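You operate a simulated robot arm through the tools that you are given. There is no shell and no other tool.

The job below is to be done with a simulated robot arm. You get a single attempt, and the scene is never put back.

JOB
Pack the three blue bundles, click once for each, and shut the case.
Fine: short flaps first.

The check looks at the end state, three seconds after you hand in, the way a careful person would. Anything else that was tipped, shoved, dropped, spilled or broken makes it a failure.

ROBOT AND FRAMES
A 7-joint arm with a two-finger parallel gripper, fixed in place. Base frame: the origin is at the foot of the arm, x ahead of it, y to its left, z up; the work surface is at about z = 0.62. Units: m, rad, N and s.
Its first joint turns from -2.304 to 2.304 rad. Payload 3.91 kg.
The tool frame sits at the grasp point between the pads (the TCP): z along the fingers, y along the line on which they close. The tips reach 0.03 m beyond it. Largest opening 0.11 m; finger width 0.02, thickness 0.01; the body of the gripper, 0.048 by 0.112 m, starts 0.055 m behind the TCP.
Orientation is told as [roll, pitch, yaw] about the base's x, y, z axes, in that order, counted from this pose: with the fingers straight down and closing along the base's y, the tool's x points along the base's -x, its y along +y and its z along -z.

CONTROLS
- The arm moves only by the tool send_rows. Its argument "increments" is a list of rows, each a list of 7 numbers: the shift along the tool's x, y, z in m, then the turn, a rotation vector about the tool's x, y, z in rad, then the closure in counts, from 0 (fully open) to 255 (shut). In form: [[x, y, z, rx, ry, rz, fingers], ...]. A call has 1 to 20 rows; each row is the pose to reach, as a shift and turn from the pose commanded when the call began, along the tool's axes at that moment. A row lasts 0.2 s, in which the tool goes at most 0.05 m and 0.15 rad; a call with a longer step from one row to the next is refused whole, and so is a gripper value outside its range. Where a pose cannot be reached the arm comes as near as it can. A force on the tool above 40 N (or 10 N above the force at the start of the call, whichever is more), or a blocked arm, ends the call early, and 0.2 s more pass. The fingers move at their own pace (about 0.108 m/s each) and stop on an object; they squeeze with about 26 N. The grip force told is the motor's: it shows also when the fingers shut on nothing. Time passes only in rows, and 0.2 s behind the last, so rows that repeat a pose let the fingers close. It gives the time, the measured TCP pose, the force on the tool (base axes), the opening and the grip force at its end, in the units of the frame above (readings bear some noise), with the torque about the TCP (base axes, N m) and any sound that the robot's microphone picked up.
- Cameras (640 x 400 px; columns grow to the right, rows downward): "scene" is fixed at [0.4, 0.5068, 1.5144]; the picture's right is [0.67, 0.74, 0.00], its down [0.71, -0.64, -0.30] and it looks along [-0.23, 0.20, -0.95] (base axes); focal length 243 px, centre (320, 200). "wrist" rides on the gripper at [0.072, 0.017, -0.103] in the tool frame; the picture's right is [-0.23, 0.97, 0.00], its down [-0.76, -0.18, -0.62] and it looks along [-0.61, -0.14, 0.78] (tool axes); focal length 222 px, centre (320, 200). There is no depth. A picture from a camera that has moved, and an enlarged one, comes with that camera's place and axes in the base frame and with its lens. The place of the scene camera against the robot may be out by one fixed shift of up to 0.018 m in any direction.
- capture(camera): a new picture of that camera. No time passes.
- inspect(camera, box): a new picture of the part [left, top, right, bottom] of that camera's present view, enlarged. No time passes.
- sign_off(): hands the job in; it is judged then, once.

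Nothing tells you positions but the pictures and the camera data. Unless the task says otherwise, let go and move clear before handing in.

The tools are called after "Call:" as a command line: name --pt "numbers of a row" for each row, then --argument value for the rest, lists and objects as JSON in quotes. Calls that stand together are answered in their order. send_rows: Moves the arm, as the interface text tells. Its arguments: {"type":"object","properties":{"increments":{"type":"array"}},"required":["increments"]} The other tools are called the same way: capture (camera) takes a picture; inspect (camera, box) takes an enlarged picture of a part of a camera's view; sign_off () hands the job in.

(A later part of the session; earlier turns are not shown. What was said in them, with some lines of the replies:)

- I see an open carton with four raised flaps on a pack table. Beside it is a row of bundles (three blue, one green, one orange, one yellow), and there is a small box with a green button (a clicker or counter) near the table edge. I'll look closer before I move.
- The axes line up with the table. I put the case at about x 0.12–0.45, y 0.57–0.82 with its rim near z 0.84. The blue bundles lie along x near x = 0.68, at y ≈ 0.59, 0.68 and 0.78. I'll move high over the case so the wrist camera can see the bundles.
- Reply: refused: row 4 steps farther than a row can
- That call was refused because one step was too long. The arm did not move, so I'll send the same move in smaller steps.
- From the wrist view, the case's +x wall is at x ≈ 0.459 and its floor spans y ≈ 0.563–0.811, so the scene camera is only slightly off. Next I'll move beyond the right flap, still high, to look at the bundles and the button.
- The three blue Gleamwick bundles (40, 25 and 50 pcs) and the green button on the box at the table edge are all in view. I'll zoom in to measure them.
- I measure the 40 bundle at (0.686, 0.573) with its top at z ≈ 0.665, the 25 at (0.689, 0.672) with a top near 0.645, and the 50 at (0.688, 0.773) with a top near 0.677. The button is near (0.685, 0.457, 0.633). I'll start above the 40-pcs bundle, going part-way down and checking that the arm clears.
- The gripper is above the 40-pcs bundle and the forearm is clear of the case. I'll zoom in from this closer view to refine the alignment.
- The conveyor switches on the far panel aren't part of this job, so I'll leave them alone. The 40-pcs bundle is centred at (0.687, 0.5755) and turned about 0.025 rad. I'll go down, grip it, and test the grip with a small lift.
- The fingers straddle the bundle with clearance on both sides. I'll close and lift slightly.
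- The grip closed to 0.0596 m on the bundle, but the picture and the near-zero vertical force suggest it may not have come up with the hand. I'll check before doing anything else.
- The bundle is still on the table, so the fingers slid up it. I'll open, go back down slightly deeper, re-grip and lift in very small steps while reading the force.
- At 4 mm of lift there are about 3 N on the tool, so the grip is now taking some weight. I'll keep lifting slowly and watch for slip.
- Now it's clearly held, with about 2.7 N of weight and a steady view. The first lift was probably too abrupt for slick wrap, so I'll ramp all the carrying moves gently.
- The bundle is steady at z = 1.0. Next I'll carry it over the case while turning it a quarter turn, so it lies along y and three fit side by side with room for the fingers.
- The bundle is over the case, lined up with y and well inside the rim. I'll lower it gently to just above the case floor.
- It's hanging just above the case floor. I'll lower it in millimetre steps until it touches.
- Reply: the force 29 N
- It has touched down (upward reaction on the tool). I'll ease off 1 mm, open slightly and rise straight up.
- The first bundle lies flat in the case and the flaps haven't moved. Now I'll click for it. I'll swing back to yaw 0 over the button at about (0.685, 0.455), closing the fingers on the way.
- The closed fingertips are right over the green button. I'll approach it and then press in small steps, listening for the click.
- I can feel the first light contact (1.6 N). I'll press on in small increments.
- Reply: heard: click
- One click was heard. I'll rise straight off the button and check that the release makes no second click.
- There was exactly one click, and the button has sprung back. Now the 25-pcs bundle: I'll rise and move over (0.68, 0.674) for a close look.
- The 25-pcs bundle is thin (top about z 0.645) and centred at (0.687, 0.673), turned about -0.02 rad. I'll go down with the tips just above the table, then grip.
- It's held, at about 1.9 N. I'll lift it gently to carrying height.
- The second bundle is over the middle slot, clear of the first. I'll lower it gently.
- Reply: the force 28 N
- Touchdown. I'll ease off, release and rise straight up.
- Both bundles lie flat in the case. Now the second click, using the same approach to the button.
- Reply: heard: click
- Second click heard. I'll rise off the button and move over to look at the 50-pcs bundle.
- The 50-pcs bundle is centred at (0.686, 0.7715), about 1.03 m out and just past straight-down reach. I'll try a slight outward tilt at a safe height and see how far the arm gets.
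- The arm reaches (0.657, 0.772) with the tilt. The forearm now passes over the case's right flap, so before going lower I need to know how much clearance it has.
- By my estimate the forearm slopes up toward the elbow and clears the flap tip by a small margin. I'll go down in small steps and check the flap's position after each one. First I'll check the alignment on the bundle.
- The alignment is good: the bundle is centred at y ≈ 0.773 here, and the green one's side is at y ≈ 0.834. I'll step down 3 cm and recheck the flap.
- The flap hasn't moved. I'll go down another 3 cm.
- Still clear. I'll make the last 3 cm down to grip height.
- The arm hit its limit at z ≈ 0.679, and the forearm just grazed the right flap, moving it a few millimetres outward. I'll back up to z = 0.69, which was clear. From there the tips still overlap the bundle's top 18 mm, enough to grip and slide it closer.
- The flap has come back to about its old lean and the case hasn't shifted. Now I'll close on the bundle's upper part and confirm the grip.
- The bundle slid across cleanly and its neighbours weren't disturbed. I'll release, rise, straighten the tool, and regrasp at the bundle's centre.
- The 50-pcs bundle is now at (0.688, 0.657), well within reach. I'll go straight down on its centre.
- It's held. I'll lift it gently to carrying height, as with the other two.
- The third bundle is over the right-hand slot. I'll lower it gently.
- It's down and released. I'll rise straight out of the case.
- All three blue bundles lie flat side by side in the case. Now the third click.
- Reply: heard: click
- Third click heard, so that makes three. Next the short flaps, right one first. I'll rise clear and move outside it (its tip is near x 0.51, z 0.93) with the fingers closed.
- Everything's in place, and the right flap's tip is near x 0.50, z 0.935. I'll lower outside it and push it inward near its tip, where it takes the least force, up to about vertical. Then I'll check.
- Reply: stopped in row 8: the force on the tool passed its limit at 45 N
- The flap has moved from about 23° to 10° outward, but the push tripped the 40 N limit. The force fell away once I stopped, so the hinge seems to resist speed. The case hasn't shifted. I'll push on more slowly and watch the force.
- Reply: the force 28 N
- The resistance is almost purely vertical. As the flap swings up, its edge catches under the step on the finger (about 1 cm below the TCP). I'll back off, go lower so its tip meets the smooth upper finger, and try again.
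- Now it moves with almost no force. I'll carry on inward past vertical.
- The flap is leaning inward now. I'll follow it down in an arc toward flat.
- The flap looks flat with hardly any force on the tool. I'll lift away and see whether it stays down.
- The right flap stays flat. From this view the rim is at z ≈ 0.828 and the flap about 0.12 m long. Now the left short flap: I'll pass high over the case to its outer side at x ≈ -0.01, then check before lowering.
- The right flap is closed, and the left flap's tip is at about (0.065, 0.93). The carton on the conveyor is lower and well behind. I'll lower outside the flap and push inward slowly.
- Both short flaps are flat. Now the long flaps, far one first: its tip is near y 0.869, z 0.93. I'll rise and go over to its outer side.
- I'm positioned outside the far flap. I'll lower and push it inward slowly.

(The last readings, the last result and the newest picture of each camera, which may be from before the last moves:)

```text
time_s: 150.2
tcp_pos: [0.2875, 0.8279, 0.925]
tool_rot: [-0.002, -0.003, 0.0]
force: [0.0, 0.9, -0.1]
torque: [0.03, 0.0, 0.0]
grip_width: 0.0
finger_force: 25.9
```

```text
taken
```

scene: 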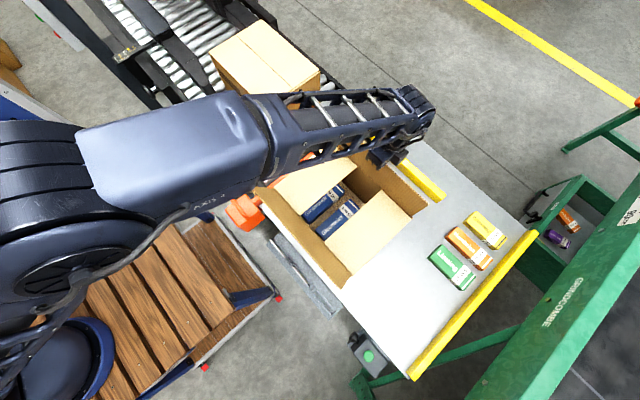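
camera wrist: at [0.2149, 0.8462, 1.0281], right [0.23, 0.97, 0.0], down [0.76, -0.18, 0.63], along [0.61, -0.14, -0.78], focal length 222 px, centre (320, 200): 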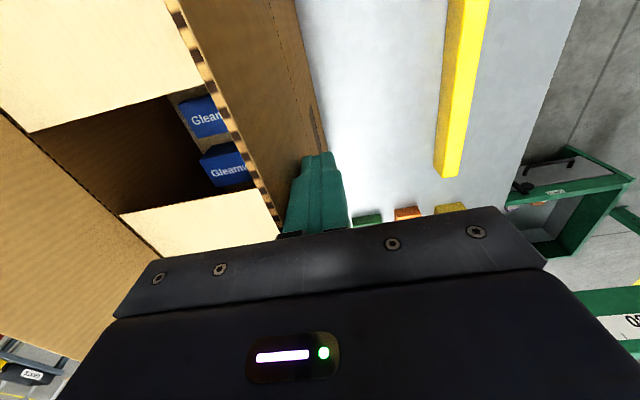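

Call:
send_rows --pt "0 -0.0086 0 0 0 0 255" --pt "0 -0.0176 0 0 0 0 255" --pt "0 -0.0266 0 0 0 0 255" --pt "0 -0.0356 0 0 0 0 255" --pt "0 -0.0466 0 0 0 0 255" --pt "0 -0.0566 0.002 0 0 0 255" --pt "0 -0.0646 0.007 0 0 0 255" --pt "0 -0.0716 0.014 0 0 0 255" --pt "0 -0.0771 0.022 0 0 0 255" --pt "0 -0.0816 0.03 0 0 0 255" --pt "0 -0.0846 0.039 0 0 0 255" --pt "0 -0.0871 0.046 0 0 0 255" --pt "0 -0.0886 0.051 0 0 0 255" --pt "0 -0.0886 0.053 0 0 0 255"

Call:
capture --camera "wrist"

Call:
capture --camera "scene"

```text
time_s: 153.2
tcp_pos: [0.288, 0.7385, 0.8713]
tool_rot: [-0.003, -0.004, -0.001]
force: [-0.6, 0.0, 1.0]
torque: [-0.02, 0.0, -0.02]
grip_width: 0.0
finger_force: 26.1
```

```text
taken
camera wrist: at [0.2145, 0.7564, 0.9749], right [0.23, 0.97, 0.0], down [0.76, -0.18, 0.63], along [0.61, -0.14, -0.78], focal length 222 px, centre (320, 200)
```

wrist: 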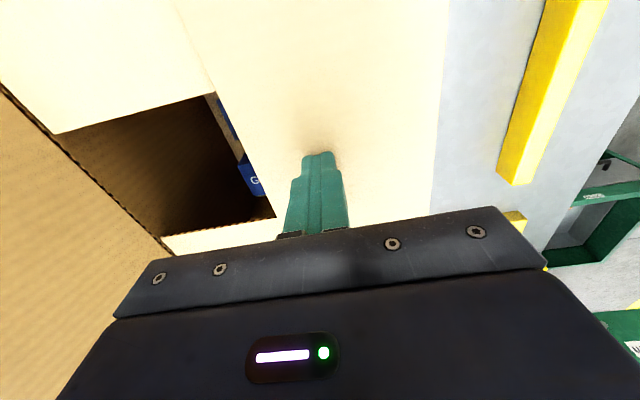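

```text
taken
```

scene: 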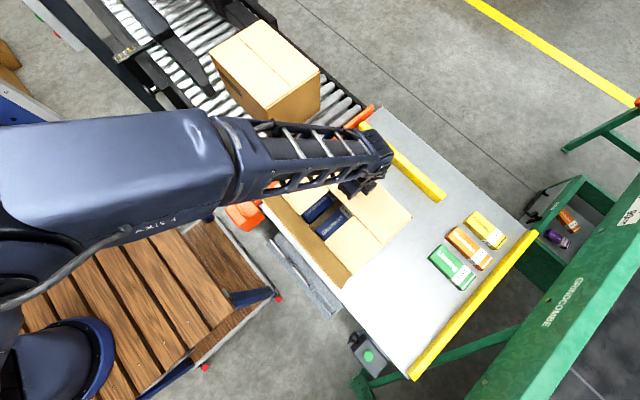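

The far flap is flat. Last is the near flap (tip near y 0.51). I'll rise and move to its outer side.

Call:
send_rows --pt "0 0 -0.02 0 0 0 255" --pt "0 0 -0.06 0 0 0 255" --pt "0 0 -0.1 0 0 0 255" --pt "0 0 -0.14 0 0 0 255" --pt "0 -0.015 -0.16 0 0 0 255" --pt "0 -0.05 -0.16 0 0 0 255" --pt "0 -0.09 -0.16 0 0 0 255" --pt "0 -0.13 -0.16 0 0 0 255" --pt "0 -0.17 -0.16 0 0 0 255" --pt "0 -0.21 -0.16 0 0 0 255" --pt "0 -0.25 -0.16 0 0 0 255" --pt "0 -0.28 -0.16 0 0 0 255" --pt "0 -0.28 -0.16 0 0 0 255"

Call:
capture --camera "wrist"

Call:
capture --camera "scene"

```text
time_s: 156.0
tcp_pos: [0.2873, 0.4591, 1.0334]
tool_rot: [-0.003, -0.003, 0.001]
force: [1.1, 0.4, -0.7]
torque: [-0.04, 0.0, 0.0]
grip_width: 0.0
finger_force: 26.2
```

```text
taken
camera wrist: at [0.2145, 0.4773, 1.1366], right [0.23, 0.97, 0.0], down [0.76, -0.18, 0.63], along [0.61, -0.14, -0.78], focal length 222 px, centre (320, 200)
```

wrist: 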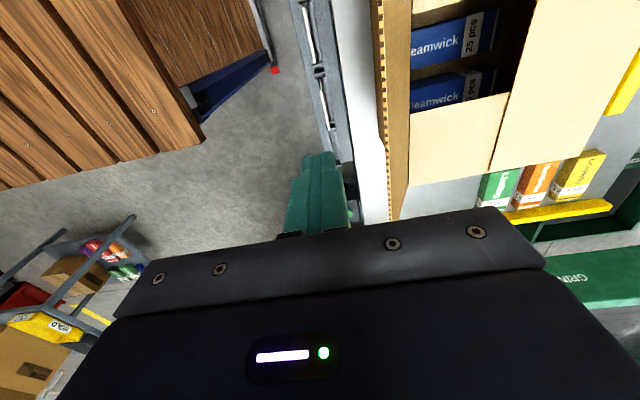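

```text
taken
```

scene: 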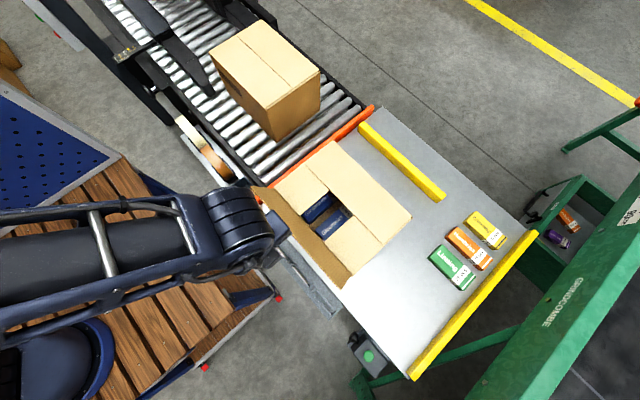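

Call:
send_rows --pt "0 0 0.03 0 0 0 255" --pt "0 0 0.06 0 0 0 255" --pt "0 0 0.09 0 0 0 255" --pt "0 0 0.107 0 0 0 255" --pt "0 0.015 0.107 0 0 0 255" --pt "0 0.03 0.107 0 0 0 255" --pt "0 0.04 0.107 0 0 0 255" --pt "0 0.049 0.107 0 0 0 255" --pt "0 0.058 0.107 0 0 0 255" --pt "0 0.067 0.107 0 0 0 255" --pt "0 0.076 0.107 0 0 0 255" --pt "0 0.085 0.107 0 0 0 255"

Call:
capture --camera "wrist"

Call:
capture --camera "scene"

```text
time_s: 158.6
tcp_pos: [0.2876, 0.5446, 0.9267]
tool_rot: [-0.001, -0.003, 0.001]
force: [-1.4, -0.3, 0.8]
torque: [0.01, 0.02, 0.0]
grip_width: 0.0001
finger_force: 25.7
```

```text
taken
camera wrist: at [0.2144, 0.5622, 1.0291], right [0.23, 0.97, 0.0], down [0.76, -0.18, 0.63], along [0.61, -0.14, -0.78], focal length 222 px, centre (320, 200)
```

wrist: 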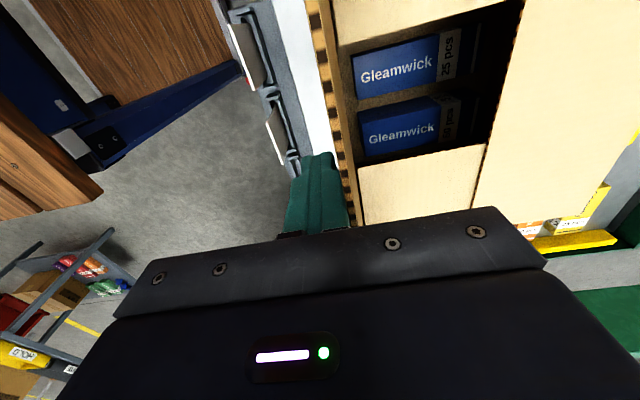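

```text
taken
```

scene: 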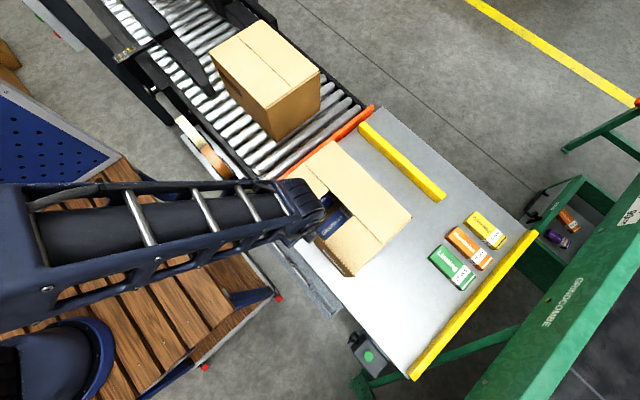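

Call:
send_rows --pt "0 0.009 0 0 0 0 255" --pt "0 0.018 0 0 0 0 255" --pt "0 0.027 0 0 0 0 255" --pt "0 0.036 0 0 0 0 255" --pt "0 0.047 0 0 0 0 255" --pt "0 0.057 0.002 0 0 0 255" --pt "0 0.065 0.007 0 0 0 255" --pt "0 0.072 0.014 0 0 0 255" --pt "0 0.0775 0.022 0 0 0 255" --pt "0 0.082 0.03 0 0 0 255" --pt "0 0.085 0.039 0 0 0 255" --pt "0 0.0875 0.046 0 0 0 255" --pt "0 0.089 0.051 0 0 0 255" --pt "0 0.089 0.053 0 0 0 255"

Call:
capture --camera "wrist"

Call:
capture --camera "scene"

```text
time_s: 161.6
tcp_pos: [0.2875, 0.632, 0.8735]
tool_rot: [-0.002, -0.003, 0.0]
force: [0.0, -0.3, 0.6]
torque: [-0.01, -0.01, -0.02]
grip_width: 0.0001
finger_force: 25.8
```

```text
taken
camera wrist: at [0.2146, 0.6508, 0.9762], right [0.23, 0.97, 0.0], down [0.76, -0.18, 0.63], along [0.61, -0.14, -0.78], focal length 222 px, centre (320, 200)
```

wrist: 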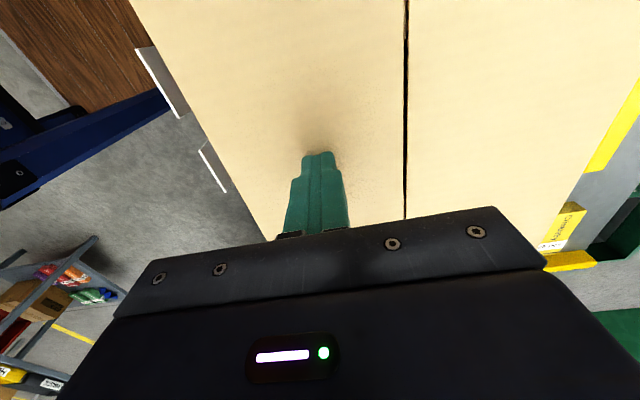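

```text
taken
```

scene: 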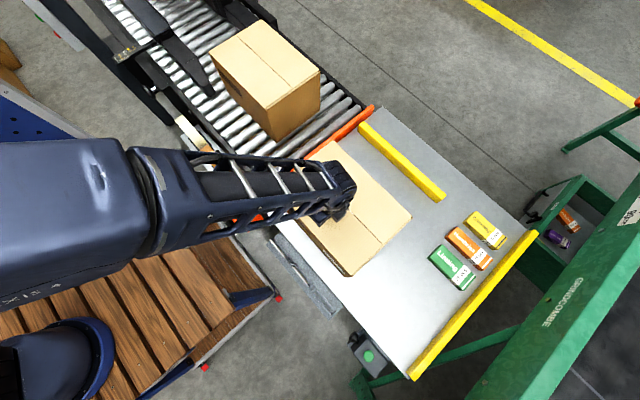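

The case is shut, and the long flaps meet in the middle. I'll lift clear and look over the whole scene to make sure everything stays put.

Call:
send_rows --pt "0 0 -0.01 0 0 0 255" --pt "0 0 -0.03 0 0 0 255" --pt "0 0 -0.06 0 0 0 255" --pt "0 0 -0.1 0 0 0 255" --pt "0 0 -0.14 0 0 0 255" --pt "0 0 -0.18 0 0 0 255" --pt "0.03 0 -0.21 0 0 0 255" --pt "0.07 -0.01 -0.23 0 0 0 255" --pt "0.11 -0.02 -0.25 0 0 0 200" --pt "0.15 -0.03 -0.26 0 0 0 100" --pt "0.19 -0.03 -0.26 0 0 0 0" --pt "0.22 -0.03 -0.26 0 0 0 0" --pt "0.25 -0.03 -0.26 0 0 0 0" --pt "0.28 -0.03 -0.26 0 0 0 0"

Call:
capture --camera "wrist"

Call:
capture --camera "scene"

Call:
inspect --camera "scene" --box '[210, 110, 460, 310]'

Call:
inspect --camera "scene" --box '[330, 200, 550, 390]'

```text
time_s: 164.6
tcp_pos: [0.0056, 0.603, 1.131]
tool_rot: [-0.001, -0.003, 0.001]
force: [0.0, -0.5, 0.4]
torque: [-0.02, 0.03, 0.03]
grip_width: 0.1099
finger_force: 0.0
```

```text
taken
camera wrist: at [-0.0676, 0.6211, 1.2346], right [0.23, 0.97, 0.0], down [0.76, -0.18, 0.63], along [0.61, -0.14, -0.78], focal length 222 px, centre (320, 200)
```

wrist: 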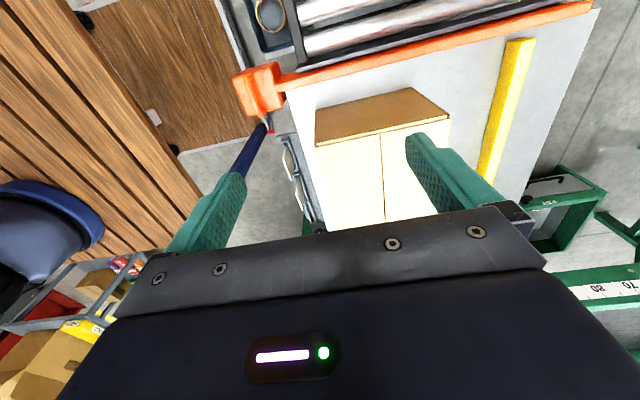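

```text
taken
```

scene: 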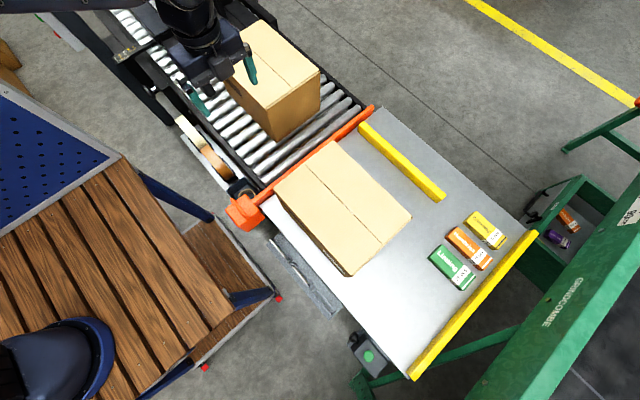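

```text
2.00 times, centred on (335, 210) of scene
camera zoom: at [0.4, 0.5068, 1.5144], right [0.67, 0.74, 0.0], down [0.71, -0.64, -0.3], along [-0.23, 0.2, -0.95], focal length 485 px, centre (290, 180)
```

zoom: 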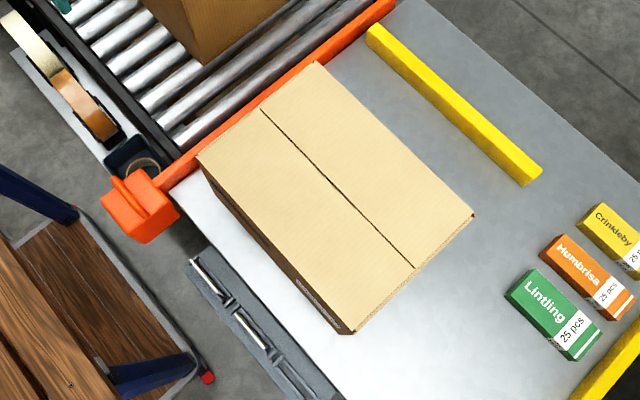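

```text
2.11 times, centred on (440, 295) of scene
camera zoom: at [0.4, 0.5068, 1.5144], right [0.67, 0.74, 0.0], down [0.71, -0.64, -0.3], along [-0.23, 0.2, -0.95], focal length 511 px, centre (67, 0)
```

zoom: 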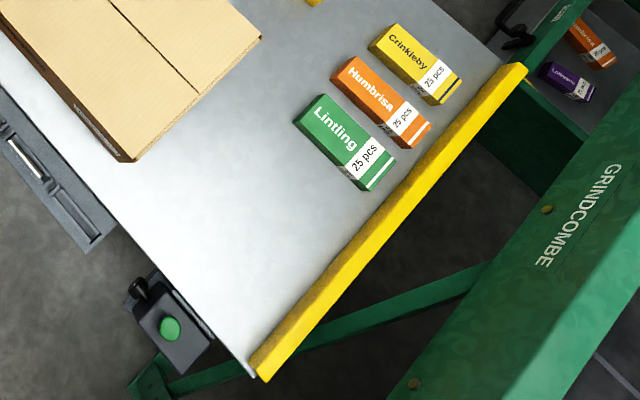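

All four flaps look flat, the case is where it started, and the green, orange and yellow bundles are untouched. I'll check the seam and edges once more up close.

Call:
inspect --camera "scene" --box '[265, 130, 420, 285]'

Call:
inspect --camera "wrist" --box '[260, 60, 480, 230]'

Call:
inspect --camera "scene" --box '[330, 310, 440, 390]'

```text
2.58 times, centred on (342, 208) of scene
camera zoom: at [0.4, 0.5068, 1.5144], right [0.67, 0.74, 0.0], down [0.71, -0.64, -0.3], along [-0.23, 0.2, -0.95], focal length 626 px, centre (262, 181)
```

zoom: 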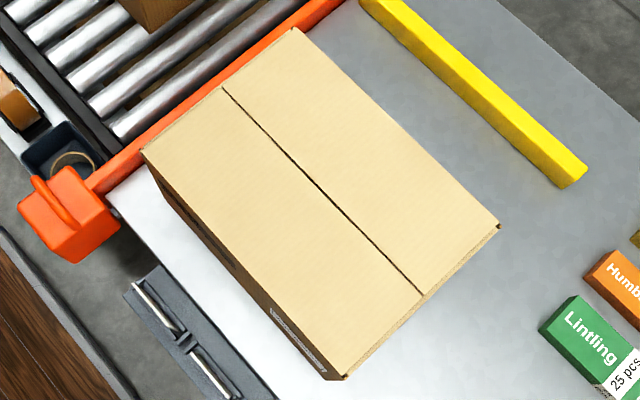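

```text
2.35 times, centred on (370, 145) of wrist
camera zoom: at [-0.0676, 0.6211, 1.2346], right [0.23, 0.97, 0.0], down [0.76, -0.18, 0.63], along [0.61, -0.14, -0.78], focal length 523 px, centre (202, 329)
```

zoom: 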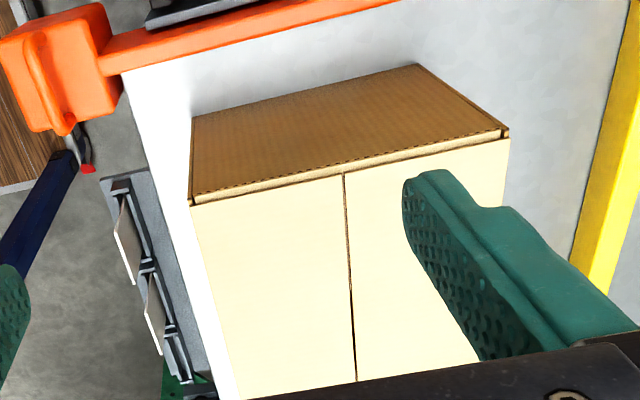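

```text
5.00 times, centred on (385, 350) of scene
camera zoom: at [0.4, 0.5068, 1.5144], right [0.67, 0.74, 0.0], down [0.71, -0.64, -0.3], along [-0.23, 0.2, -0.95], focal length 1213 px, centre (-5, -550)
```

zoom: 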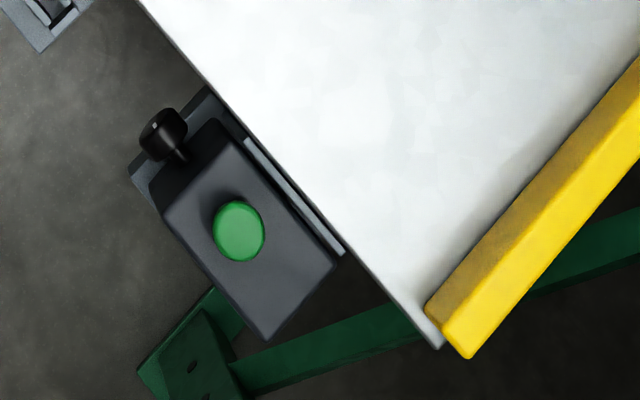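

The case is shut, with short flaps under long and the seam closed. It holds the three blue bundles, three single clicks were heard, the other bundles are where they were, and the arm is clear with the gripper open. I'm handing in now.

Call:
sign_off

```text
The job is handed in.
```

The job is done and handed in. The three blue bundles (40, 25 and 50 pcs) lie flat side by side in the case. I pressed the green button once after packing each one and heard one click each time.

The case is shut, with the two short flaps folded first and the long flaps over them, meeting at the centre seam. In the last pictures the flaps stayed flat.

Three things happened along the way:
- **40-pcs bundle:** it slipped out of the fingers on the first lift and stayed on the table. I gripped it again and lifted more slowly, and it held.
- **50-pcs bundle:** it was too far out for a straight-down grip, so I slid it about 11 cm across the table before picking it up. While I was reaching for it, the arm's forearm brushed the case's right flap. The flap came back and the case didn't move.
- **Right flap:** pushing it in at first caught its edge on the finger and tripped the force limit. I backed off, went in lower, and it closed easily.

The green, orange and yellow bundles look exactly where they were. The arm ended clear of the case with the gripper open.
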